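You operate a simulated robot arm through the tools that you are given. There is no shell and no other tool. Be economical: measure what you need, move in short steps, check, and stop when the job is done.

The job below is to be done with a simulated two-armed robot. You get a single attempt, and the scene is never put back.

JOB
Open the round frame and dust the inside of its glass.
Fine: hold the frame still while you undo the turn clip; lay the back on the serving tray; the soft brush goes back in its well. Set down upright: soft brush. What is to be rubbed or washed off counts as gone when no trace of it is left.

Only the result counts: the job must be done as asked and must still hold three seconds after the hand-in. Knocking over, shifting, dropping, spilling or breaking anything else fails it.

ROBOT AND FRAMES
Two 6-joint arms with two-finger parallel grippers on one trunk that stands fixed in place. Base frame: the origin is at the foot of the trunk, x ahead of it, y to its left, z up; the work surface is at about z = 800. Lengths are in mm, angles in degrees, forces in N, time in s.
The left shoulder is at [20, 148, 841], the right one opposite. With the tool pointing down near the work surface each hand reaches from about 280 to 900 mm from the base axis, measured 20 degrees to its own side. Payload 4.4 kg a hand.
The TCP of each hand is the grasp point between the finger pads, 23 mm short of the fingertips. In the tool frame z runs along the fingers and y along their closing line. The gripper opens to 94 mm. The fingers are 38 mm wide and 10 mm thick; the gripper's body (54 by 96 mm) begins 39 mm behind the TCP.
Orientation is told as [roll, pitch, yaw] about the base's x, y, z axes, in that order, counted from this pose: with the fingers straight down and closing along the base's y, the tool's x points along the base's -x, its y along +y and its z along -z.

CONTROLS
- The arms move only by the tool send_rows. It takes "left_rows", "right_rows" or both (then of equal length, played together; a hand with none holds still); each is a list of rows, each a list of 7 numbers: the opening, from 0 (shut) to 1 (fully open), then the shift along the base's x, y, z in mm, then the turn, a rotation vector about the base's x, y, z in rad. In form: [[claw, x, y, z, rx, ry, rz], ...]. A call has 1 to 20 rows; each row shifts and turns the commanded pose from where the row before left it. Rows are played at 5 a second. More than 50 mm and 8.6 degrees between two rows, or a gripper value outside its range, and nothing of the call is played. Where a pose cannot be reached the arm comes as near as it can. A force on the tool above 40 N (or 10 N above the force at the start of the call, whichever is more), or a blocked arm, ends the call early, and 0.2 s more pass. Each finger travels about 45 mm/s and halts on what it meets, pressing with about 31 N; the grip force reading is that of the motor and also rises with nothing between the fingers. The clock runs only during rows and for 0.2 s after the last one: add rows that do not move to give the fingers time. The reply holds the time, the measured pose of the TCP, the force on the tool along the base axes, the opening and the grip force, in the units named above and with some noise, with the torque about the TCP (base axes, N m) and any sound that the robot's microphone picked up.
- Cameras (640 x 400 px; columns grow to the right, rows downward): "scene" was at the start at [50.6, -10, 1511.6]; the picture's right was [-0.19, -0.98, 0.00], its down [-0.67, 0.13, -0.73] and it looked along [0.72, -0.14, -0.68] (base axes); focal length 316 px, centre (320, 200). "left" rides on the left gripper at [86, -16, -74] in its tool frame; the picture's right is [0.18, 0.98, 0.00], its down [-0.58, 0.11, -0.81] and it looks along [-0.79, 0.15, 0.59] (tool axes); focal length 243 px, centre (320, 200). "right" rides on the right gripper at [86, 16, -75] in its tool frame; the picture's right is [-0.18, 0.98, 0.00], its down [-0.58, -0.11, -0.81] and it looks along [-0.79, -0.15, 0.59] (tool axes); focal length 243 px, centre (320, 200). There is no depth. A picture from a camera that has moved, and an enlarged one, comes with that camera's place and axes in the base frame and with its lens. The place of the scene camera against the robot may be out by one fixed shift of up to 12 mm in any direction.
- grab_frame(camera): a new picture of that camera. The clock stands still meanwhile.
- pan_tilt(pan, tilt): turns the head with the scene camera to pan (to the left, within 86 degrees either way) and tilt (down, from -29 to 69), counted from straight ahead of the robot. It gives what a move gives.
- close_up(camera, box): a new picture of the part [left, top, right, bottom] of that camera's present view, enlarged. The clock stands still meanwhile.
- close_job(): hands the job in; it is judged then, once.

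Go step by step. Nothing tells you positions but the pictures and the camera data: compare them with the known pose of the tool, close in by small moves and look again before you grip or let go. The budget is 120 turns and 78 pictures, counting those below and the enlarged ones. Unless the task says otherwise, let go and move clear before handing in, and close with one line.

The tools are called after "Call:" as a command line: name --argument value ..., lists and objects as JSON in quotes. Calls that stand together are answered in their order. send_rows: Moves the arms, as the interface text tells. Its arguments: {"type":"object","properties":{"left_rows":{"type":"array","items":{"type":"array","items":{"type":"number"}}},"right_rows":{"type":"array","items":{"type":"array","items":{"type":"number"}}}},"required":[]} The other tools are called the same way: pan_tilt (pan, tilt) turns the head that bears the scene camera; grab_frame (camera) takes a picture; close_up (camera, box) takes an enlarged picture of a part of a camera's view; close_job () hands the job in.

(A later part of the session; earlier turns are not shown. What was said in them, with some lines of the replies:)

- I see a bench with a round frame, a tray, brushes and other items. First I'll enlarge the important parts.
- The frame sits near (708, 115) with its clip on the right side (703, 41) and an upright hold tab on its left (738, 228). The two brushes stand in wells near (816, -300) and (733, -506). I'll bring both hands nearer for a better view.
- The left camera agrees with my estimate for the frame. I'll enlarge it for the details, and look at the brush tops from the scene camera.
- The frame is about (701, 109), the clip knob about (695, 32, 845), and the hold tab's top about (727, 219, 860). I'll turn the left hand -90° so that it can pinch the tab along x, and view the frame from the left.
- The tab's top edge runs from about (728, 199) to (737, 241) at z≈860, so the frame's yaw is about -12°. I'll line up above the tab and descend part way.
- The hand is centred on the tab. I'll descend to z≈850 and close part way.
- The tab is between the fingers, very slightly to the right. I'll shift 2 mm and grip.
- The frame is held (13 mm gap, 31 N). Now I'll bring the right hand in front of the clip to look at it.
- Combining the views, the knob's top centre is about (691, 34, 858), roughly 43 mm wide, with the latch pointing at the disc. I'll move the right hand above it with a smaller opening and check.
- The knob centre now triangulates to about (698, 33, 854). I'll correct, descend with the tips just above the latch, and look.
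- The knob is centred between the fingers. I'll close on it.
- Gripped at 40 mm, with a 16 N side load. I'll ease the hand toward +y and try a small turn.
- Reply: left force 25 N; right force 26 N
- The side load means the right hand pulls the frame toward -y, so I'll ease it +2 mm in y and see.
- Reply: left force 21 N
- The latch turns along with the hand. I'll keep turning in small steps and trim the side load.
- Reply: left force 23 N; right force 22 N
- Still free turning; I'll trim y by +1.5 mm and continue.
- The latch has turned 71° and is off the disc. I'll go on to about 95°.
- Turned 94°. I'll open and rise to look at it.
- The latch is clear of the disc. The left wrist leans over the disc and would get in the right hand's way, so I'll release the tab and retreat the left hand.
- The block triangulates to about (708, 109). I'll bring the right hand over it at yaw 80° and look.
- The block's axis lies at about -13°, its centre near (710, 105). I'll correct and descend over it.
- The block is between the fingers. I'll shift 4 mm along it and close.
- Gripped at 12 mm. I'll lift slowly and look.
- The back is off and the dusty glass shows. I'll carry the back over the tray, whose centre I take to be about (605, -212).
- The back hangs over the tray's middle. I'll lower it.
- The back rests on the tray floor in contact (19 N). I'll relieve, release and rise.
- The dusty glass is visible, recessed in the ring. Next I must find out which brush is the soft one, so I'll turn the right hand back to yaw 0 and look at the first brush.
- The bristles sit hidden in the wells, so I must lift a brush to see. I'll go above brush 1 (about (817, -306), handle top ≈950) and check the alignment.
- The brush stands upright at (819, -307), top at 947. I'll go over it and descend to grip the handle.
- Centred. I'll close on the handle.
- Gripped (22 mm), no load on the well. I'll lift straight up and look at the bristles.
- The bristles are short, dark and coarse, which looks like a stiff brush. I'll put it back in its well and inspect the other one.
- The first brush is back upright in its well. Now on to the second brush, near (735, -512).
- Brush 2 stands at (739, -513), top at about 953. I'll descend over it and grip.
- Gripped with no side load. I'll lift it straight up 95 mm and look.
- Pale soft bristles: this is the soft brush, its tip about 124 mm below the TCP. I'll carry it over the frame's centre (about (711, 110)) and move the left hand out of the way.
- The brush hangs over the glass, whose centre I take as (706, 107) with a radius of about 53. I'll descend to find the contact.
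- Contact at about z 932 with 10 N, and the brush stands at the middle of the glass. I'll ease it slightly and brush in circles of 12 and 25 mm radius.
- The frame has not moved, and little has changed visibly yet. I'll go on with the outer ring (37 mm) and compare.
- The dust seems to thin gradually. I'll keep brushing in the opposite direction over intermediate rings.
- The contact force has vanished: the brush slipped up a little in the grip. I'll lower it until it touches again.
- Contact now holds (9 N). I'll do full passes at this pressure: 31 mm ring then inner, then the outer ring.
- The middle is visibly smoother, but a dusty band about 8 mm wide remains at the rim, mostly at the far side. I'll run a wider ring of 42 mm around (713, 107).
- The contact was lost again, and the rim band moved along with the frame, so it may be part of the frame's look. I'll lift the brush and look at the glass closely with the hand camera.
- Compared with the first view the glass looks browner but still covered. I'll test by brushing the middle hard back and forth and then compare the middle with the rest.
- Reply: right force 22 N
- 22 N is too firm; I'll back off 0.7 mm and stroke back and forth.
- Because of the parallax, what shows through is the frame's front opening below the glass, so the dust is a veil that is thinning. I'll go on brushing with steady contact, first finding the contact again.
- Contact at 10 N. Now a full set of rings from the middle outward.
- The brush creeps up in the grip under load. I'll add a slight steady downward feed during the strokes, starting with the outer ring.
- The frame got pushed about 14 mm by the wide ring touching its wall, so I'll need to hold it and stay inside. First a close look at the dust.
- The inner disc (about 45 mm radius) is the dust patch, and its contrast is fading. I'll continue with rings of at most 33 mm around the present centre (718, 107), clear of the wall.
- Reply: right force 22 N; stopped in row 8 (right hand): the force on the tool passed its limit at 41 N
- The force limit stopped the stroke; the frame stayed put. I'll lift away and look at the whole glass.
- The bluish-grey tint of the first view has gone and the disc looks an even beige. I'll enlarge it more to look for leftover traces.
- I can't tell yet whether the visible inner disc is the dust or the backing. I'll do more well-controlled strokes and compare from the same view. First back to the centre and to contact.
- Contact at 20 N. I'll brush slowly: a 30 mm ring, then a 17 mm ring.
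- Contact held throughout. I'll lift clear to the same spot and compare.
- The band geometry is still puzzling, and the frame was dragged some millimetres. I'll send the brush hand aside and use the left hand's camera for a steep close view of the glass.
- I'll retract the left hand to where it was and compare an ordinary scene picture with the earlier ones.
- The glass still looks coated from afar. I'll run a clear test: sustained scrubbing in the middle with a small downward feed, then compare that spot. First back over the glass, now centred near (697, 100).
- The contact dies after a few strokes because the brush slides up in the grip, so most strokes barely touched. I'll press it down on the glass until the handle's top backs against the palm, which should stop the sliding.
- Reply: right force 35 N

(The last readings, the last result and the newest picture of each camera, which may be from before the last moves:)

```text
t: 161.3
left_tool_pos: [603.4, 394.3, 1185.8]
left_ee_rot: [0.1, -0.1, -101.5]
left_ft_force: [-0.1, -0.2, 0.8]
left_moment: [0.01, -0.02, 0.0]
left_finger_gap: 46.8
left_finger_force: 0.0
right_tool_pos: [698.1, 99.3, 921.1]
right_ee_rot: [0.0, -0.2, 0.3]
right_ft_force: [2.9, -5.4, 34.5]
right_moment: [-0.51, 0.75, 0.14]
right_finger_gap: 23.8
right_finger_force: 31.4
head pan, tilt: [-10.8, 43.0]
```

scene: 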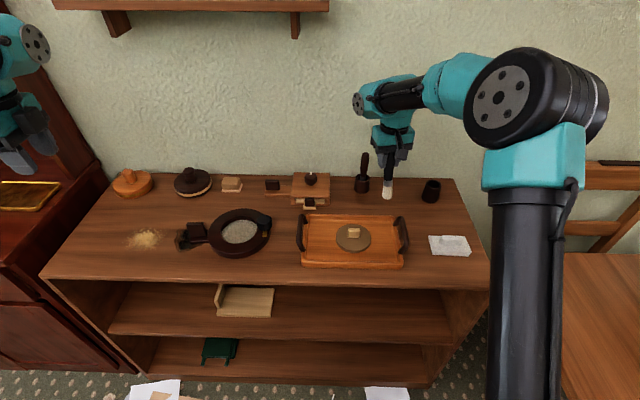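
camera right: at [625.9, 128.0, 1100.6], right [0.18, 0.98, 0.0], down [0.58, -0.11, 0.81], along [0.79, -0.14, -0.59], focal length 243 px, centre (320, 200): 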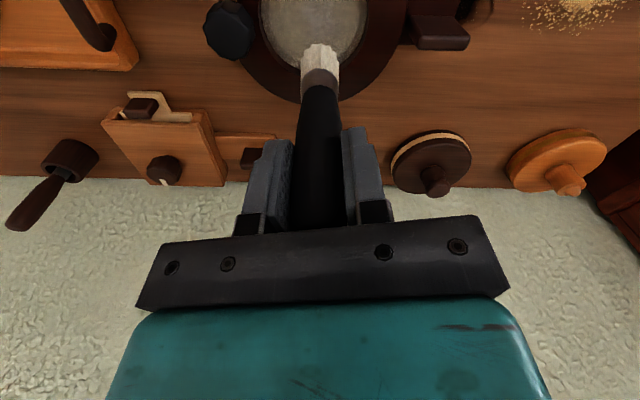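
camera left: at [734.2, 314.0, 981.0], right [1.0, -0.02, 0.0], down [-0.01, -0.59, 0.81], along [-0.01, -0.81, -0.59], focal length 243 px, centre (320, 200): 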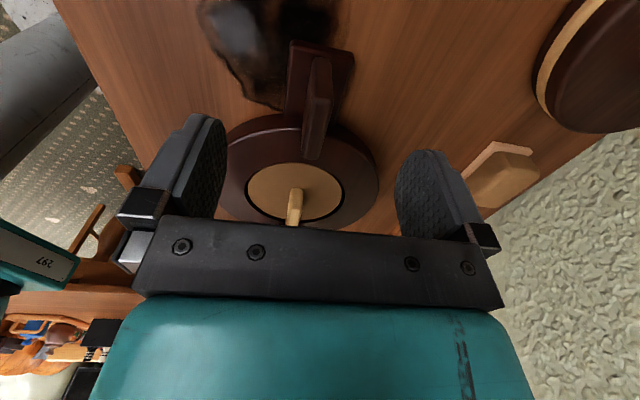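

The brush now holds even at 34 N without sliding, so only sideways working loosens it. I'll take it back to its well, regrip with the palm backing the handle, and then do a proper full pass.

Call:
send_rows --right_rows '[[0.1, 0, 0, 30, 0, 0, 0], [0.1, 0, 0, 40, 0, 0, 0], [0.1, 0, 0, 30, 0, 0, 0], [0.1, 2.9, -43.9, 0, 0, 0, 0], [0.1, 2.9, -43.9, 0, 0, 0, 0], [0.1, 2.9, -43.9, 0, 0, 0, 0], [0.1, 2.9, -43.9, 0, 0, 0, 0], [0.1, 2.9, -43.9, 0, 0, 0, 0], [0.1, 2.9, -43.9, 0, 0, 0, 0], [0.1, 2.9, -43.9, 0, 0, 0, 0], [0.1, 2.9, -43.9, 0, 0, 0, 0], [0.1, 2.9, -43.9, 0, 0, 0, 0], [0.1, 2.9, -43.9, 0, 0, 0, 0], [0.1, 2.9, -43.9, 0, 0, 0, 0], [0.1, 2.9, -43.9, 0, 0, 0, 0], [0.1, 2.9, -43.9, 0, 0, 0, 0], [0.1, 2.9, -43.9, 0, 0, 0, 0], [0.1, 0, 0, 0, 0, 0, 0]]'

Call:
send_rows --right_rows '[[0.1, 0, 0, -20, 0, 0, 0], [0.1, 0, 0, -20, 0, 0, 0], [0.1, 0, 0, 0, 0, 0, 0]]'

Call:
close_up --camera "scene" --box '[380, 110, 500, 200]'

```text
t: 165.1
left_tool_pos: [603.8, 395.2, 1185.5]
left_ee_rot: [0.0, 0.0, -101.5]
left_ft_force: [0.9, 0.9, 0.5]
left_moment: [0.03, 0.01, 0.01]
left_finger_gap: 47.1
left_finger_force: 0.1
right_tool_pos: [738.9, -515.6, 1019.1]
right_ee_rot: [0.0, 0.0, 0.2]
right_ft_force: [0.3, -0.3, -0.5]
right_moment: [-0.02, 0.01, -0.01]
right_finger_gap: 23.3
right_finger_force: 30.7
head pan, tilt: [-10.8, 43.0]
```

```text
t: 165.9
left_tool_pos: [603.8, 395.4, 1186.5]
left_ee_rot: [0.1, 0.0, -101.4]
left_ft_force: [0.2, 0.6, 0.2]
left_moment: [-0.02, 0.0, -0.01]
left_finger_gap: 47.2
left_finger_force: 0.0
right_tool_pos: [739.3, -514.0, 980.9]
right_ee_rot: [-0.2, 0.0, 0.3]
right_ft_force: [0.4, -0.1, 0.3]
right_moment: [0.02, -0.07, 0.02]
right_finger_gap: 23.5
right_finger_force: 31.4
head pan, tilt: [-10.8, 43.0]
```

```text
4.44 times, centred on (440, 155) of scene
camera zoom: at [50.6, -10.0, 1511.6], right [-0.19, -0.98, 0.0], down [-0.67, 0.13, -0.73], along [0.72, -0.14, -0.68], focal length 1405 px, centre (-213, 400)
```

zoom: 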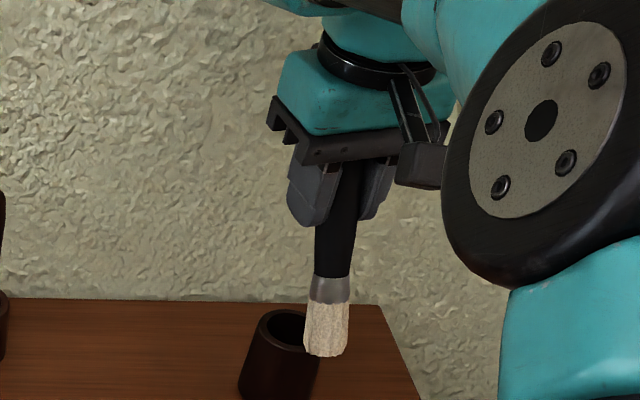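

The brush has rocked about 11° in the grip, its tip toward -y. I'll tilt the hand to bring the brush upright again and check.

Call:
send_rows --right_rows '[[0.1, 0, 0, 10, 0.095, 0, 0], [0.1, 0, 0, 0, 0.095, 0, 0], [0.1, 0, 0, 0, 0, 0, 0]]'

Call:
close_up --camera "scene" --box '[380, 110, 500, 200]'

```text
t: 166.7
left_tool_pos: [604.1, 396.1, 1187.2]
left_ee_rot: [-0.1, 0.0, -101.3]
left_ft_force: [0.4, -0.1, 0.0]
left_moment: [-0.02, 0.0, 0.02]
left_finger_gap: 46.8
left_finger_force: 0.0
right_tool_pos: [738.8, -514.0, 990.6]
right_ee_rot: [10.8, -0.1, 0.2]
right_ft_force: [-0.5, 0.6, -1.1]
right_moment: [0.01, 0.0, 0.04]
right_finger_gap: 23.8
right_finger_force: 31.1
head pan, tilt: [-10.8, 43.0]
```

```text
4.44 times, centred on (440, 155) of scene
camera zoom: at [50.6, -10.0, 1511.6], right [-0.19, -0.98, 0.0], down [-0.67, 0.13, -0.73], along [0.72, -0.14, -0.68], focal length 1405 px, centre (-213, 400)
```

zoom: 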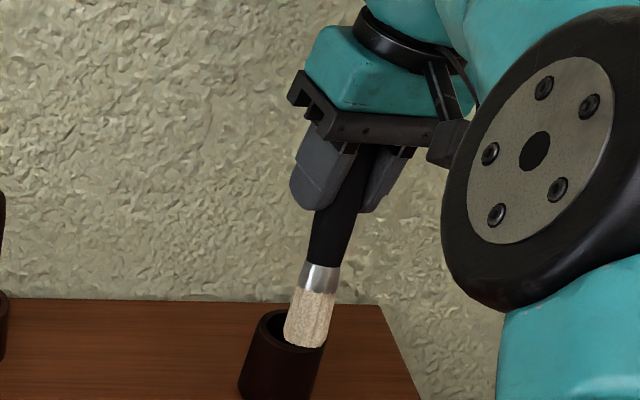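

Working out the tip position, the brush mainly leans toward -x (about 13°), hardly in y. I'll correct: undo part of the x tilt and tilt about y instead.

Call:
send_rows --right_rows '[[0.1, 0, 0, 6, -0.055, -0.12, 0], [0.1, 0, 0, 0, -0.055, -0.12, 0], [0.1, 0, 0, 0, 0, 0, 0]]'

Call:
close_up --camera "scene" --box '[380, 110, 500, 200]'

```text
t: 167.5
left_tool_pos: [604.4, 394.6, 1186.6]
left_ee_rot: [0.0, 0.0, -101.4]
left_ft_force: [0.1, 0.3, -0.4]
left_moment: [0.02, 0.03, 0.0]
left_finger_gap: 46.7
left_finger_force: 0.1
right_tool_pos: [739.6, -514.7, 996.0]
right_ee_rot: [4.2, -13.8, 1.1]
right_ft_force: [-0.1, -0.6, -0.1]
right_moment: [0.0, 0.02, -0.04]
right_finger_gap: 23.8
right_finger_force: 31.0
head pan, tilt: [-10.8, 43.0]
```

```text
4.44 times, centred on (440, 155) of scene
camera zoom: at [50.6, -10.0, 1511.6], right [-0.19, -0.98, 0.0], down [-0.67, 0.13, -0.73], along [0.72, -0.14, -0.68], focal length 1405 px, centre (-213, 400)
```

zoom: 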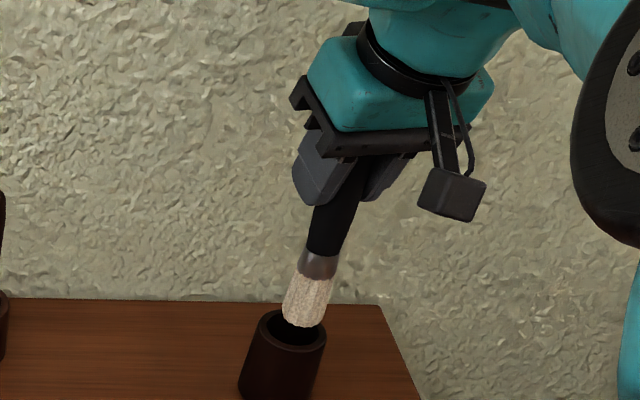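

The brush is nearly upright now. I'll apply a last small tilt and descend toward the well with force checks.

Call:
send_rows --right_rows '[[0.1, -1, -1, 0, -0.045, -0.07, 0], [0.1, 0, 0, -10, 0, 0, 0], [0.1, 0, 0, -8, 0, 0, 0], [0.1, 0, 0, -6, 0, 0, 0], [0.1, 0, 0, -6, 0, 0, 0], [0.1, 0, 0, 0, 0, 0, 0]]'

Call:
send_rows --right_rows '[[0.1, 0, 0, -5, 0, 0, 0], [0.1, 0, 0, -5, 0, 0, 0], [0.1, 0, 0, -5, 0, 0, 0], [0.1, 0, 0, 0, 0, 0, 0]]'

```text
t: 168.8
left_tool_pos: [604.0, 395.0, 1186.6]
left_ee_rot: [-0.1, 0.1, -101.4]
left_ft_force: [-0.2, 0.5, -0.1]
left_moment: [0.01, -0.02, 0.03]
left_finger_gap: 47.3
left_finger_force: 0.1
right_tool_pos: [739.7, -517.4, 971.4]
right_ee_rot: [1.3, -18.4, 1.8]
right_ft_force: [2.9, 0.1, -2.2]
right_moment: [-0.09, -0.38, 0.0]
right_finger_gap: 23.5
right_finger_force: 31.1
head pan, tilt: [-10.8, 43.0]
stopped in row 6 (right hand): the force on the tool passed its limit at 45 N (the readings are from after the stop); the commanded pose is now the measured one
```

```text
t: 169.8
left_tool_pos: [603.4, 394.8, 1185.4]
left_ee_rot: [0.0, 0.0, -101.4]
left_ft_force: [0.4, 0.0, 0.3]
left_moment: [-0.02, 0.01, 0.02]
left_finger_gap: 47.0
left_finger_force: 0.1
right_tool_pos: [738.9, -515.4, 958.5]
right_ee_rot: [1.2, -18.4, 1.8]
right_ft_force: [3.8, 0.2, 0.1]
right_moment: [-0.04, -0.38, 0.01]
right_finger_gap: 23.6
right_finger_force: 31.2
head pan, tilt: [-10.8, 43.0]
```

It caught the rim briefly but now seems to be inside, touching the near wall lightly. I'll shift a little in +x and continue down gently.

Call:
send_rows --right_rows '[[0.1, 3, 0, 0, 0, 0, 0], [0.1, 0, 0, 0, 0, 0, 0]]'

Call:
close_up --camera "scene" --box '[380, 110, 500, 200]'

```text
t: 170.3
left_tool_pos: [604.4, 395.5, 1186.9]
left_ee_rot: [0.0, -0.1, -101.4]
left_ft_force: [-0.5, 0.3, -0.6]
left_moment: [0.02, 0.01, 0.01]
left_finger_gap: 46.8
left_finger_force: 0.1
right_tool_pos: [742.1, -517.3, 958.0]
right_ee_rot: [1.3, -18.4, 1.8]
right_ft_force: [0.5, -1.2, -0.5]
right_moment: [0.01, 0.0, 0.01]
right_finger_gap: 23.6
right_finger_force: 31.3
head pan, tilt: [-10.8, 43.0]
```

```text
4.44 times, centred on (440, 155) of scene
camera zoom: at [50.6, -10.0, 1511.6], right [-0.19, -0.98, 0.0], down [-0.67, 0.13, -0.73], along [0.72, -0.14, -0.68], focal length 1405 px, centre (-213, 400)
```

zoom: 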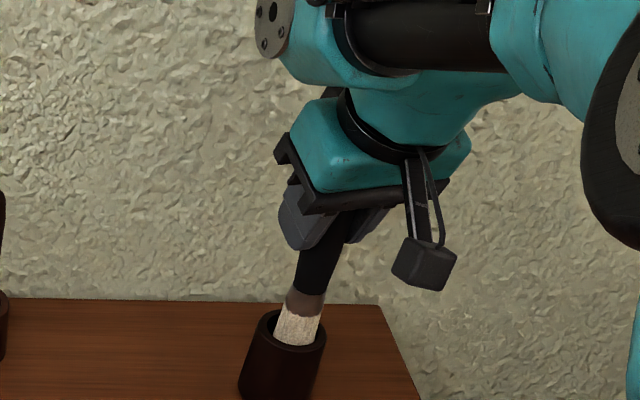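

The brush is inside the well and the well has not moved. I'll lower it to the floor.

Call:
send_rows --right_rows '[[0.1, 0, 0, -6, 0, 0, 0], [0.1, 0, 0, -6, 0, 0, 0], [0.1, 0, 0, -6, 0, 0, 0], [0.1, 0, 0, -5, 0, 0, 0], [0.1, 0, 0, 0, 0, 0, 0]]'

Call:
send_rows --right_rows '[[0.1, 0, 0, -3, 0, 0, 0], [0.1, 0, 0, -3, 0, 0, 0], [0.1, 0, 0, -3, 0, 0, 0], [0.1, 0, 0, 0, 0, 0, 0]]'

```text
t: 171.6
left_tool_pos: [604.9, 394.9, 1186.5]
left_ee_rot: [0.0, 0.1, -101.5]
left_ft_force: [0.1, -0.1, -0.5]
left_moment: [-0.02, -0.03, 0.0]
left_finger_gap: 47.2
left_finger_force: 0.1
right_tool_pos: [742.7, -516.7, 935.9]
right_ee_rot: [1.4, -18.4, 1.9]
right_ft_force: [0.0, -0.2, 0.1]
right_moment: [0.02, 0.01, 0.02]
right_finger_gap: 23.6
right_finger_force: 30.9
head pan, tilt: [-10.8, 43.0]
```

```text
t: 172.6
left_tool_pos: [605.6, 395.1, 1186.5]
left_ee_rot: [0.0, 0.0, -101.4]
left_ft_force: [-1.8, -0.1, 0.5]
left_moment: [0.01, -0.01, 0.0]
left_finger_gap: 46.8
left_finger_force: 0.0
right_tool_pos: [741.6, -515.9, 926.3]
right_ee_rot: [1.3, -18.4, 1.9]
right_ft_force: [0.1, -0.3, -0.9]
right_moment: [-0.04, 0.01, -0.01]
right_finger_gap: 23.2
right_finger_force: 30.9
head pan, tilt: [-10.8, 43.0]
```

Call:
send_rows --right_rows '[[0.1, 0, 0, -2, 0, 0, 0], [0.1, 0, 0, -1.5, 0, 0, 0], [0.1, 0, 0, 0, 0, 0, 0]]'

Call:
send_rows --right_rows '[[0.1, 0, 0, -1, 0, 0, 0], [0.1, 0, 0, -1, 0, 0, 0], [0.1, 0, 0, -1, 0, 0, 0], [0.1, 0, 0, 0, 0, 0, 0]]'

```text
t: 173.3
left_tool_pos: [603.5, 395.2, 1186.0]
left_ee_rot: [0.1, 0.0, -101.5]
left_ft_force: [-0.5, 0.3, -0.3]
left_moment: [-0.01, -0.01, 0.01]
left_finger_gap: 47.0
left_finger_force: 0.0
right_tool_pos: [741.4, -515.9, 922.3]
right_ee_rot: [1.1, -18.5, 1.8]
right_ft_force: [-1.3, -0.2, 9.9]
right_moment: [0.02, 0.1, -0.04]
right_finger_gap: 23.6
right_finger_force: 31.1
head pan, tilt: [-10.8, 43.0]
```

```text
t: 174.2
left_tool_pos: [603.5, 396.2, 1185.8]
left_ee_rot: [0.0, 0.0, -101.4]
left_ft_force: [-0.6, -0.2, 0.0]
left_moment: [0.02, 0.01, 0.01]
left_finger_gap: 47.1
left_finger_force: 0.0
right_tool_pos: [743.1, -517.2, 922.9]
right_ee_rot: [1.1, -18.8, 1.9]
right_ft_force: [-0.6, 0.0, 8.0]
right_moment: [-0.02, -0.03, -0.02]
right_finger_gap: 23.7
right_finger_force: 31.1
head pan, tilt: [-10.8, 43.0]
stopped in row 4 (right hand): the force on the tool passed its limit at 41 N (the readings are from after the stop); the commanded pose is now the measured one
```

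It stands on the well's floor. I'll open, turn the hand upright, lower until the palm meets the handle's top, and regrip.

Call:
send_rows --right_rows '[[0.25, 0, 0, 0.5, 0, 0, 0], [0.35, 0, 0, 0, 0, 0, 0], [0.45, 0, 0, 0, 0, 0, 0], [0.5, 0, 0, 0, 0, 0, 0], [0.5, 0, 0, 2, -0.006, 0.11, -0.01], [0.5, 0, 0, 2, -0.006, 0.11, -0.01], [0.5, 0, 0, 0, -0.006, 0.108, -0.01], [0.5, 0, 0, 0, 0, 0, 0]]'

Call:
send_rows --right_rows '[[0.5, -2, 0, -3, 0, 0, 0], [0.5, 0, 0, -3, 0, 0, 0], [0.5, 0, 0, -2, 0, 0, 0], [0.5, 0, 0, 0, 0, 0, 0]]'

```text
t: 176.0
left_tool_pos: [604.2, 395.3, 1185.8]
left_ee_rot: [0.0, 0.1, -101.4]
left_ft_force: [0.4, 0.8, -0.3]
left_moment: [-0.02, -0.01, -0.03]
left_finger_gap: 46.9
left_finger_force: 0.0
right_tool_pos: [742.7, -516.1, 926.8]
right_ee_rot: [0.5, 0.2, 0.1]
right_ft_force: [0.3, 0.9, 0.3]
right_moment: [0.02, 0.01, 0.01]
right_finger_gap: 47.0
right_finger_force: 0.0
head pan, tilt: [-10.8, 43.0]
```

```text
t: 177.0
left_tool_pos: [603.8, 395.4, 1187.2]
left_ee_rot: [0.0, 0.0, -101.4]
left_ft_force: [0.0, -0.1, 0.9]
left_moment: [-0.03, 0.02, -0.03]
left_finger_gap: 47.3
left_finger_force: 0.0
right_tool_pos: [740.2, -516.8, 920.5]
right_ee_rot: [0.3, -0.1, 0.1]
right_ft_force: [-0.5, 0.0, 19.9]
right_moment: [0.07, 0.02, 0.0]
right_finger_gap: 47.3
right_finger_force: 0.1
head pan, tilt: [-10.8, 43.0]
```

The palm backs the handle at z≈921. I'll relieve and grip firmly.

Call:
send_rows --right_rows '[[0.4, 0, 0, 1.2, 0, 0, 0], [0.25, 0, 0, 0, 0, 0, 0], [0.15, 0, 0, 0, 0, 0, 0], [0.05, 0, 0, 0, 0, 0, 0], [0, 0, 0, 0, 0, 0, 0], [0, 0, 0, 0, 0, 0, 0]]'

Call:
send_rows --right_rows '[[0, 0, 0, 10, 0, 0, 0], [0, 0, 0, 20, 0, 0, 0], [0, 0, 0, 25, 0, 0, 0], [0, 0, 0, 25, 0, 0, 0], [0, 0, 0, 15, 0, 0, 0], [0, 0, 0, 0, 0, 0, 0]]'

```text
t: 178.4
left_tool_pos: [604.2, 395.5, 1186.3]
left_ee_rot: [0.1, 0.0, -101.4]
left_ft_force: [0.1, 0.3, 0.0]
left_moment: [-0.02, 0.02, 0.02]
left_finger_gap: 47.1
left_finger_force: 0.1
right_tool_pos: [741.0, -517.0, 920.9]
right_ee_rot: [0.5, 0.1, 0.3]
right_ft_force: [1.9, 3.7, 18.5]
right_moment: [0.32, -0.19, 0.07]
right_finger_gap: 23.5
right_finger_force: 31.1
head pan, tilt: [-10.8, 43.0]
```

```text
t: 179.8
left_tool_pos: [603.4, 394.8, 1187.6]
left_ee_rot: [0.1, 0.0, -101.5]
left_ft_force: [0.0, 0.0, 0.3]
left_moment: [0.01, -0.02, 0.01]
left_finger_gap: 47.2
left_finger_force: 0.1
right_tool_pos: [741.4, -516.0, 1014.6]
right_ee_rot: [0.4, 0.1, 0.2]
right_ft_force: [0.6, 0.3, -0.7]
right_moment: [0.01, 0.01, 0.01]
right_finger_gap: 23.9
right_finger_force: 31.6
head pan, tilt: [-10.8, 43.0]
```

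Now back over the glass at (697, 100).

Call:
send_rows --right_rows '[[0, -3.15, 44, 0, 0, 0, 0], [0, -3.15, 44, 0, 0, 0, 0], [0, -3.15, 44, 0, 0, 0, 0], [0, -3.15, 44, 0, 0, 0, 0], [0, -3.15, 44, 0, 0, 0, 0], [0, -3.15, 44, 0, 0, 0, 0], [0, -3.15, 44, 0, 0, 0, 0], [0, -3.15, 44, 0, 0, 0, 0], [0, -3.15, 44, 0, 0, 0, 0], [0, -3.15, 44, 0, 0, 0, 0], [0, -3.15, 44, 0, 0, 0, 0], [0, -3.15, 44, 0, 0, 0, 0], [0, -3.15, 44, 0, 0, 0, 0], [0, -3.15, 44, 0, 0, 0, 0], [0, 0, 0, -30, 0, 0, 0], [0, 0, 0, -30, 0, 0, 0], [0, 0, 0, -25, 0, 0, 0], [0, 0, 0, -4, 0, 0, 0], [0, 0, 0, 0, 0, 0, 0]]'

Call:
send_rows --right_rows '[[0, 0, 0, -1, 0, 0, 0], [0, 0, 0, -1, 0, 0, 0], [0, 0, 0, 0, 0, 0, 0]]'

```text
t: 183.8
left_tool_pos: [604.3, 394.8, 1186.4]
left_ee_rot: [0.0, 0.0, -101.3]
left_ft_force: [-0.9, -0.3, 0.2]
left_moment: [-0.01, 0.01, -0.03]
left_finger_gap: 46.7
left_finger_force: 0.1
right_tool_pos: [697.7, 101.0, 924.9]
right_ee_rot: [0.5, 0.1, 0.3]
right_ft_force: [-0.2, 0.6, -0.9]
right_moment: [-0.01, 0.01, -0.01]
right_finger_gap: 23.6
right_finger_force: 31.2
head pan, tilt: [-10.8, 43.0]
```

```text
t: 184.6
left_tool_pos: [604.9, 394.5, 1185.9]
left_ee_rot: [0.0, 0.0, -101.4]
left_ft_force: [0.1, -0.5, 0.6]
left_moment: [0.05, 0.0, 0.0]
left_finger_gap: 47.0
left_finger_force: 0.1
right_tool_pos: [696.8, 99.7, 922.2]
right_ee_rot: [0.4, 0.2, 0.2]
right_ft_force: [0.9, 0.2, -0.5]
right_moment: [-0.02, 0.02, 0.0]
right_finger_gap: 23.7
right_finger_force: 31.1
head pan, tilt: [-10.8, 43.0]
```

Call:
send_rows --right_rows '[[0, 0, 0, -0.7, 0, 0, 0], [0, 0, 0, -0.5, 0, 0, 0], [0, 0, 0, 0, 0, 0, 0]]'

Call:
send_rows --right_rows '[[0, 0, 0, -0.5, 0, 0, 0], [0, 0, 0, 0, 0, 0, 0]]'

```text
t: 185.4
left_tool_pos: [602.9, 395.7, 1186.7]
left_ee_rot: [-0.1, 0.0, -101.4]
left_ft_force: [0.5, 0.0, 0.4]
left_moment: [0.02, -0.03, 0.01]
left_finger_gap: 47.0
left_finger_force: 0.0
right_tool_pos: [697.1, 100.3, 922.9]
right_ee_rot: [0.6, 0.1, 0.2]
right_ft_force: [1.5, -0.3, 3.7]
right_moment: [-0.02, -0.2, 0.01]
right_finger_gap: 23.4
right_finger_force: 30.3
head pan, tilt: [-10.8, 43.0]
```

```text
t: 186.0
left_tool_pos: [603.7, 394.7, 1186.4]
left_ee_rot: [0.0, 0.0, -101.4]
left_ft_force: [0.2, -0.2, -0.4]
left_moment: [0.02, 0.03, 0.01]
left_finger_gap: 47.1
left_finger_force: 0.0
right_tool_pos: [697.0, 99.5, 922.4]
right_ee_rot: [0.4, 0.1, 0.2]
right_ft_force: [-2.0, 0.1, 12.6]
right_moment: [0.02, 0.08, -0.04]
right_finger_gap: 23.5
right_finger_force: 31.6
head pan, tilt: [-10.8, 43.0]
```

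Contact at 12.6 N. Now slow rings of 12 and 24 mm radius, checking the force.

Call:
send_rows --right_rows '[[0, 12, 0, 0, 0, 0, 0], [0, -6, 10.4, 0, 0, 0, 0], [0, -12, 0, 0, 0, 0, 0], [0, -6, -10.4, 0, 0, 0, 0], [0, 6, -10.4, 0, 0, 0, 0], [0, 12, 0, 0, 0, 0, 0], [0, 6, 10.4, 0, 0, 0, 0], [0, 12, 0, 0, 0, 0, 0], [0, -4.6, 14.1, 0, 0, 0, 0], [0, -12, 8.7, 0, 0, 0, 0], [0, -14.8, 0, 0, 0, 0, 0], [0, -12, -8.7, 0, 0, 0, 0], [0, -4.6, -14.1, 0, 0, 0, 0], [0, 4.6, -14.1, 0, 0, 0, 0], [0, 12, -8.7, 0, 0, 0, 0], [0, 14.8, 0, 0, 0, 0, 0], [0, 12, 8.7, 0, 0, 0, 0], [0, 4.6, 14.1, 0, 0, 0, 0]]'

Call:
send_rows --right_rows '[[0, 9, 0, 0, 0, 0, 0], [0, -4.4, -16.5, 0, 0, 0, 0], [0, -12.1, -12.1, 0, 0, 0, 0], [0, -16.5, -4.4, 0, 0, 0, 0], [0, -16.5, 4.4, 0, 0, 0, 0], [0, -12.1, 12.1, 0, 0, 0, 0], [0, -4.4, 16.5, 0, 0, 0, 0], [0, 4.4, 16.5, 0, 0, 0, 0], [0, 12.1, 12.1, 0, 0, 0, 0], [0, 16.5, 4.4, 0, 0, 0, 0], [0, 16.5, -4.4, 0, 0, 0, 0], [0, 12.1, -12.1, 0, 0, 0, 0], [0, 4.4, -16.5, 0, 0, 0, 0]]'

```text
t: 189.8
left_tool_pos: [604.1, 393.8, 1186.5]
left_ee_rot: [0.0, 0.0, -101.3]
left_ft_force: [-0.9, -0.6, 0.0]
left_moment: [0.04, -0.01, 0.01]
left_finger_gap: 47.2
left_finger_force: 0.2
right_tool_pos: [722.1, 98.8, 922.8]
right_ee_rot: [0.6, 0.1, 0.2]
right_ft_force: [-0.2, -4.0, 16.5]
right_moment: [-0.49, 0.0, -0.04]
right_finger_gap: 23.6
right_finger_force: 32.0
head pan, tilt: [-10.8, 43.0]
```

```text
t: 192.6
left_tool_pos: [603.0, 396.1, 1185.3]
left_ee_rot: [0.0, 0.0, -101.4]
left_ft_force: [0.4, 0.4, 0.2]
left_moment: [-0.01, -0.01, -0.01]
left_finger_gap: 47.1
left_finger_force: 0.2
right_tool_pos: [730.6, 98.8, 920.9]
right_ee_rot: [0.5, 0.1, 0.3]
right_ft_force: [0.0, 6.3, 23.4]
right_moment: [0.64, 0.0, 0.03]
right_finger_gap: 23.6
right_finger_force: 31.4
head pan, tilt: [-10.8, 43.0]
```

Contact held without slipping. I'll ease 0.6 mm, do the outer ring at 38 mm, then rings inward again the other way round.

Call:
send_rows --right_rows '[[0, 5, 0, 0.6, 0, 0, 0], [0, -2.3, 13, 0, 0, 0, 0], [0, -6.6, 11.4, 0, 0, 0, 0], [0, -10.1, 8.5, 0, 0, 0, 0], [0, -12.4, 4.5, 0, 0, 0, 0], [0, -13.2, 0, 0, 0, 0, 0], [0, -12.4, -4.5, 0, 0, 0, 0], [0, -10.1, -8.5, 0, 0, 0, 0], [0, -6.6, -11.4, 0, 0, 0, 0], [0, -2.3, -13, 0, 0, 0, 0], [0, 2.3, -13, 0, 0, 0, 0], [0, 6.6, -11.4, 0, 0, 0, 0], [0, 10.1, -8.5, 0, 0, 0, 0], [0, 12.4, -4.5, 0, 0, 0, 0], [0, 13.2, 0, 0, 0, 0, 0], [0, 12.4, 4.5, 0, 0, 0, 0], [0, 10.1, 8.5, 0, 0, 0, 0], [0, 6.6, 11.4, 0, 0, 0, 0], [0, 2.3, 13, 0, 0, 0, 0]]'

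Call:
send_rows --right_rows '[[0, -12, 0, 0, 0, 0, 0], [0, -5, -15.3, 0, 0, 0, 0], [0, -13, -9.4, 0, 0, 0, 0], [0, -16, 0, 0, 0, 0, 0], [0, -13, 9.4, 0, 0, 0, 0], [0, -5, 15.3, 0, 0, 0, 0], [0, 5, 15.3, 0, 0, 0, 0], [0, 13, 9.4, 0, 0, 0, 0], [0, 16, 0, 0, 0, 0, 0], [0, 13, -9.4, 0, 0, 0, 0], [0, 5, -15.3, 0, 0, 0, 0], [0, -13, 0, 0, 0, 0, 0], [0, -6.5, -11.3, 0, 0, 0, 0], [0, -13, 0, 0, 0, 0, 0], [0, -6.5, 11.3, 0, 0, 0, 0], [0, 6.5, 11.3, 0, 0, 0, 0], [0, 13, 0, 0, 0, 0, 0], [0, 6.5, -11.3, 0, 0, 0, 0], [0, -13, 0, 0, 0, 0, 0]]'

```text
t: 196.6
left_tool_pos: [604.0, 395.6, 1186.9]
left_ee_rot: [0.1, 0.0, -101.4]
left_ft_force: [0.2, -0.5, 0.8]
left_moment: [0.05, -0.01, -0.02]
left_finger_gap: 47.0
left_finger_force: 0.0
right_tool_pos: [735.9, 99.2, 922.1]
right_ee_rot: [0.5, 0.1, 0.3]
right_ft_force: [-2.0, -3.4, 13.3]
right_moment: [-0.44, 0.19, 0.03]
right_finger_gap: 23.5
right_finger_force: 31.3
head pan, tilt: [-10.8, 43.0]
```

```text
t: 200.6
left_tool_pos: [604.5, 395.7, 1186.1]
left_ee_rot: [0.0, 0.0, -101.4]
left_ft_force: [-0.5, 0.0, -0.6]
left_moment: [0.02, -0.01, -0.03]
left_finger_gap: 47.0
left_finger_force: 0.0
right_tool_pos: [696.7, 99.2, 923.8]
right_ee_rot: [0.4, 0.1, 0.2]
right_ft_force: [5.1, -0.1, 12.5]
right_moment: [-0.02, -0.61, 0.0]
right_finger_gap: 23.8
right_finger_force: 31.3
head pan, tilt: [-10.8, 43.0]
```

Contact stays good. Now a raster across the whole glass and one more outer ring.

Call:
send_rows --right_rows '[[0, 0, -33, 0, 0, 0, 0], [0, 18, 0, 0, 0, 0, 0], [0, -36, 0, 0, 0, 0, 0], [0, -13, 11, 0, 0, 0, 0], [0, 31, 0, 0, 0, 0, 0], [0, 31, 0, 0, 0, 0, 0], [0, 5, 11, 0, 0, 0, 0], [0, -36, 0, 0, 0, 0, 0], [0, -36, 0, 0, 0, 0, 0], [0, -2, 11, 0, 0, 0, 0], [0, 38, 0, 0, 0, 0, 0], [0, 38, 0, 0, 0, 0, 0], [0, -2, 11, 0, 0, 0, 0], [0, -36, 0, 0, 0, 0, 0], [0, -36, 0, 0, 0, 0, 0], [0, 5, 11, 0, 0, 0, 0], [0, 31, 0, 0, 0, 0, 0], [0, 31, 0, 0, 0, 0, 0], [0, -13, 11, 0, 0, 0, 0], [0, -36, 0, 0, 0, 0, 0]]'

Call:
send_rows --right_rows '[[0, 18, -33, 0, 0, 0, 0], [0, 38, 0, 0, 0, 0, 0], [0, -2.3, -13, 0, 0, 0, 0], [0, -6.6, -11.4, 0, 0, 0, 0], [0, -10.1, -8.5, 0, 0, 0, 0], [0, -12.4, -4.5, 0, 0, 0, 0], [0, -13.2, 0, 0, 0, 0, 0], [0, -12.4, 4.5, 0, 0, 0, 0], [0, -10.1, 8.5, 0, 0, 0, 0], [0, -6.6, 11.4, 0, 0, 0, 0], [0, -2.3, 13, 0, 0, 0, 0], [0, 2.3, 13, 0, 0, 0, 0], [0, 6.6, 11.4, 0, 0, 0, 0], [0, 10.1, 8.5, 0, 0, 0, 0], [0, 12.4, 4.5, 0, 0, 0, 0], [0, 13.2, 0, 0, 0, 0, 0], [0, 12.4, -4.5, 0, 0, 0, 0], [0, 10.1, -8.5, 0, 0, 0, 0], [0, 6.6, -11.4, 0, 0, 0, 0], [0, 2.3, -13, 0, 0, 0, 0]]'

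Call:
send_rows --right_rows '[[0, -19, 0, 20, 0, 0, 0], [0, -19, 0, 40, 0, 0, 0], [0, 0, -40, 30, 0, 0, 0], [0, 3.15, -48, 0, 0, 0, 0], [0, 3.15, -48, 0, 0, 0, 0], [0, 3.15, -48, 0, 0, 0, 0], [0, 3.15, -48, 0, 0, 0, 0], [0, 0, 0, 0, 0, 0, 0]]'

Call:
close_up --camera "scene" --box '[180, 190, 280, 260]'

```text
t: 204.8
left_tool_pos: [602.9, 395.1, 1185.6]
left_ee_rot: [0.0, 0.0, -101.4]
left_ft_force: [0.5, 0.0, -0.2]
left_moment: [-0.01, -0.02, -0.01]
left_finger_gap: 46.8
left_finger_force: 0.0
right_tool_pos: [677.8, 133.7, 922.4]
right_ee_rot: [0.5, 0.3, 0.3]
right_ft_force: [1.8, 0.8, 5.7]
right_moment: [0.09, -0.24, 0.04]
right_finger_gap: 23.3
right_finger_force: 31.1
head pan, tilt: [-10.8, 43.0]
```

```text
t: 209.0
left_tool_pos: [604.0, 395.7, 1186.9]
left_ee_rot: [0.0, 0.0, -101.5]
left_ft_force: [0.4, -0.5, 0.7]
left_moment: [-0.03, -0.03, 0.02]
left_finger_gap: 46.9
left_finger_force: 0.2
right_tool_pos: [736.1, 100.0, 922.1]
right_ee_rot: [0.5, -0.1, 0.3]
right_ft_force: [-1.9, 7.1, 18.7]
right_moment: [0.68, 0.09, 0.02]
right_finger_gap: 23.7
right_finger_force: 30.9
head pan, tilt: [-10.8, 43.0]
```

```text
t: 210.8
left_tool_pos: [603.5, 395.0, 1186.1]
left_ee_rot: [0.0, 0.0, -101.4]
left_ft_force: [-0.3, 0.2, 0.8]
left_moment: [-0.01, -0.02, -0.01]
left_finger_gap: 46.9
left_finger_force: 0.0
right_tool_pos: [710.1, -133.6, 1011.6]
right_ee_rot: [0.6, 0.1, 0.4]
right_ft_force: [0.5, -0.3, -0.6]
right_moment: [0.01, 0.0, -0.01]
right_finger_gap: 23.8
right_finger_force: 30.8
head pan, tilt: [-10.8, 43.0]
```

```text
5.71 times, centred on (230, 225) of scene
camera zoom: at [50.6, -10.0, 1511.6], right [-0.19, -0.98, 0.0], down [-0.67, 0.13, -0.73], along [0.72, -0.14, -0.68], focal length 1806 px, centre (834, 57)
```

zoom: 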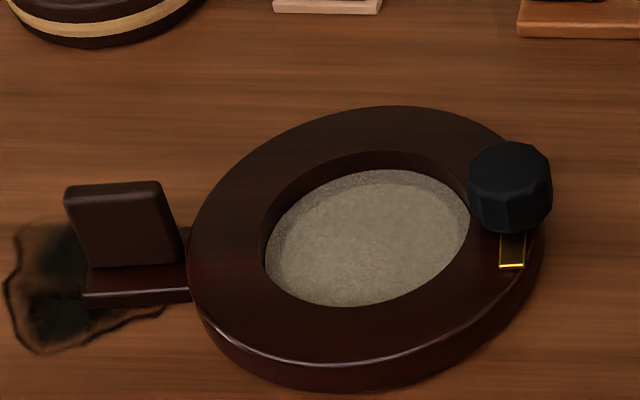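

After sustained full-coverage strokes the glass looks an even tone, without the original bluish film, and further strokes change nothing. No pictures are left; I'll return the soft brush to its well by position and force.

Call:
send_rows --right_rows '[[0, 3.45, -42.6, 0, 0, 0, 0], [0, 3.45, -42.6, 0, 0, 0, 0], [0, 3.45, -42.6, 0, 0, 0, 0], [0, 3.45, -42.6, 0, 0, 0, 0], [0, 3.45, -42.6, 0, 0, 0, 0], [0, 3.45, -42.6, 0, 0, 0, 0], [0, 3.45, -42.6, 0, 0, 0, 0], [0, 3.45, -42.6, 0, 0, 0, 0], [0, 3.4, -42.4, 0, 0, 0, 0], [0, 0, 0, 0, 0, 0, 0], [0, 0, 0, 0, 0, 0, 0]]'

Call:
send_rows --right_rows '[[0, 0, 0, -20, 0, 0, 0], [0, 0, 0, -15, 0, 0, 0], [0, 0, 0, -6, 0, 0, 0], [0, 0, 0, -4, 0, 0, 0], [0, 0, 0, -4, 0, 0, 0], [0, 0, 0, -4, 0, 0, 0], [0, 0, 0, 0, 0, 0, 0]]'

```text
t: 213.2
left_tool_pos: [603.9, 394.2, 1185.3]
left_ee_rot: [0.0, 0.0, -101.4]
left_ft_force: [0.3, -0.7, -0.5]
left_moment: [-0.02, -0.01, -0.01]
left_finger_gap: 47.0
left_finger_force: 0.1
right_tool_pos: [741.5, -515.9, 1013.3]
right_ee_rot: [0.5, 0.0, 0.2]
right_ft_force: [1.0, -0.8, -0.4]
right_moment: [-0.02, 0.0, 0.02]
right_finger_gap: 23.5
right_finger_force: 31.3
head pan, tilt: [-10.8, 43.0]
```

```text
t: 214.8
left_tool_pos: [604.6, 394.7, 1186.2]
left_ee_rot: [0.1, 0.0, -101.3]
left_ft_force: [-0.2, 0.6, -0.1]
left_moment: [0.0, -0.01, 0.02]
left_finger_gap: 46.8
left_finger_force: 0.1
right_tool_pos: [741.5, -515.3, 959.0]
right_ee_rot: [0.6, 0.1, 0.2]
right_ft_force: [0.3, 0.3, -0.2]
right_moment: [-0.01, 0.01, -0.01]
right_finger_gap: 23.6
right_finger_force: 30.9
head pan, tilt: [-10.8, 43.0]
```

It entered the well without touching. I'll go on down to the floor.

Call:
send_rows --right_rows '[[0, 0, 0, -8, 0, 0, 0], [0, 0, 0, -8, 0, 0, 0], [0, 0, 0, -8, 0, 0, 0], [0, 0, 0, -7, 0, 0, 0], [0, 0, 0, -3, 0, 0, 0], [0, 0, 0, 0, 0, 0, 0]]'

Call:
send_rows --right_rows '[[0, 0, 0, -1.5, 0, 0, 0], [0, 0, 0, -1.5, 0, 0, 0], [0, 0, 0, 0, 0, 0, 0]]'

```text
t: 216.2
left_tool_pos: [604.1, 396.3, 1186.3]
left_ee_rot: [0.0, -0.1, -101.4]
left_ft_force: [-0.7, 0.6, 0.0]
left_moment: [0.03, -0.01, -0.03]
left_finger_gap: 47.1
left_finger_force: 0.1
right_tool_pos: [740.5, -516.0, 925.7]
right_ee_rot: [0.5, 0.1, 0.2]
right_ft_force: [0.0, -1.5, 0.1]
right_moment: [-0.01, -0.01, -0.01]
right_finger_gap: 23.6
right_finger_force: 30.7
head pan, tilt: [-10.8, 43.0]
```

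```text
t: 217.0
left_tool_pos: [603.8, 395.8, 1186.3]
left_ee_rot: [0.0, 0.0, -101.5]
left_ft_force: [-0.5, -0.2, -0.5]
left_moment: [-0.02, -0.01, -0.02]
left_finger_gap: 46.9
left_finger_force: 0.0
right_tool_pos: [739.9, -517.0, 922.2]
right_ee_rot: [0.4, 0.1, 0.2]
right_ft_force: [0.5, 1.0, -0.1]
right_moment: [0.0, 0.02, 0.02]
right_finger_gap: 23.5
right_finger_force: 31.1
head pan, tilt: [-10.8, 43.0]
```

Call:
send_rows --right_rows '[[0, 0, 0, -1, 0, 0, 0], [0, 0, 0, -0.7, 0, 0, 0], [0, 0, 0, 0, 0, 0, 0]]'

```text
t: 217.8
left_tool_pos: [603.6, 395.7, 1186.4]
left_ee_rot: [0.0, 0.0, -101.3]
left_ft_force: [0.1, 0.0, 0.1]
left_moment: [-0.04, 0.05, -0.01]
left_finger_gap: 46.8
left_finger_force: 0.0
right_tool_pos: [741.9, -515.3, 920.6]
right_ee_rot: [0.5, 0.1, 0.3]
right_ft_force: [0.3, 0.5, -0.4]
right_moment: [-0.02, -0.01, 0.01]
right_finger_gap: 23.5
right_finger_force: 30.6
head pan, tilt: [-10.8, 43.0]
```

Call:
send_rows --right_rows '[[0, 0, 0, -1, 0, 0, 0], [0, 0, 0, -0.7, 0, 0, 0], [0, 0, 0, 0, 0, 0, 0]]'

```text
t: 218.6
left_tool_pos: [603.3, 394.9, 1187.2]
left_ee_rot: [0.1, 0.0, -101.4]
left_ft_force: [0.5, -0.4, 0.1]
left_moment: [-0.03, 0.02, 0.01]
left_finger_gap: 47.1
left_finger_force: 0.0
right_tool_pos: [740.5, -515.3, 921.2]
right_ee_rot: [0.4, 0.0, 0.2]
right_ft_force: [-1.7, -0.2, 17.8]
right_moment: [-0.07, 0.2, 0.0]
right_finger_gap: 23.9
right_finger_force: 31.0
head pan, tilt: [-10.8, 43.0]
```

The brush stands on the well's floor (18 N). I'll relieve, open and rise straight up clear of it.

Call:
send_rows --right_rows '[[0, 0, 0, 1, 0, 0, 0], [0.27, 0, 0, 0, 0, 0, 0], [0.35, 0, 0, 0, 0, 0, 0], [0.5, 0, 0, 0, 0, 0, 0], [0.65, 0, 0, 0, 0, 0, 0], [0.65, 0, 0, 0, 0, 0, 0], [0.65, 0, 0, 15, 0, 0, 0], [0.65, 0, 0, 30, 0, 0, 0], [0.65, 0, 0, 40, 0, 0, 0], [0.65, 0, 0, 40, 0, 0, 0], [0.65, -40, 0, 20, 0, 0, 0], [0.65, -40, 20, 0, 0, 0, 0], [0.65, 0, 0, 0, 0, 0, 0]]'

```text
t: 221.4
left_tool_pos: [605.1, 394.7, 1185.6]
left_ee_rot: [0.0, 0.0, -101.4]
left_ft_force: [-0.1, -0.5, -1.0]
left_moment: [0.02, 0.01, 0.02]
left_finger_gap: 47.0
left_finger_force: 0.0
right_tool_pos: [662.6, -495.5, 1064.6]
right_ee_rot: [0.5, 0.2, 0.2]
right_ft_force: [-0.5, 0.3, 0.8]
right_moment: [0.01, 0.0, -0.01]
right_finger_gap: 61.1
right_finger_force: 0.0
head pan, tilt: [-10.8, 43.0]
```

Both hands are empty and clear: the clip is undone, the back lies on the tray, and the brush is in its well as far as forces show. I can't confirm the dust is gone, so I'm handing in with that doubt.

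Call:
close_job

```text
The job is handed in.
```

I handed the job in, but I can't confirm that all the dust is off the glass: it kept the same beige, mottled look through repeated full brushing. The clip is undone, with the frame held while I turned it, and the back lies on the tray. The soft brush is back in its well, judged by force and position only because I had no pictures left. The frame slid roughly 10–20 mm while I brushed. I also lifted the stiff brush once to check it and put it back upright in its well.
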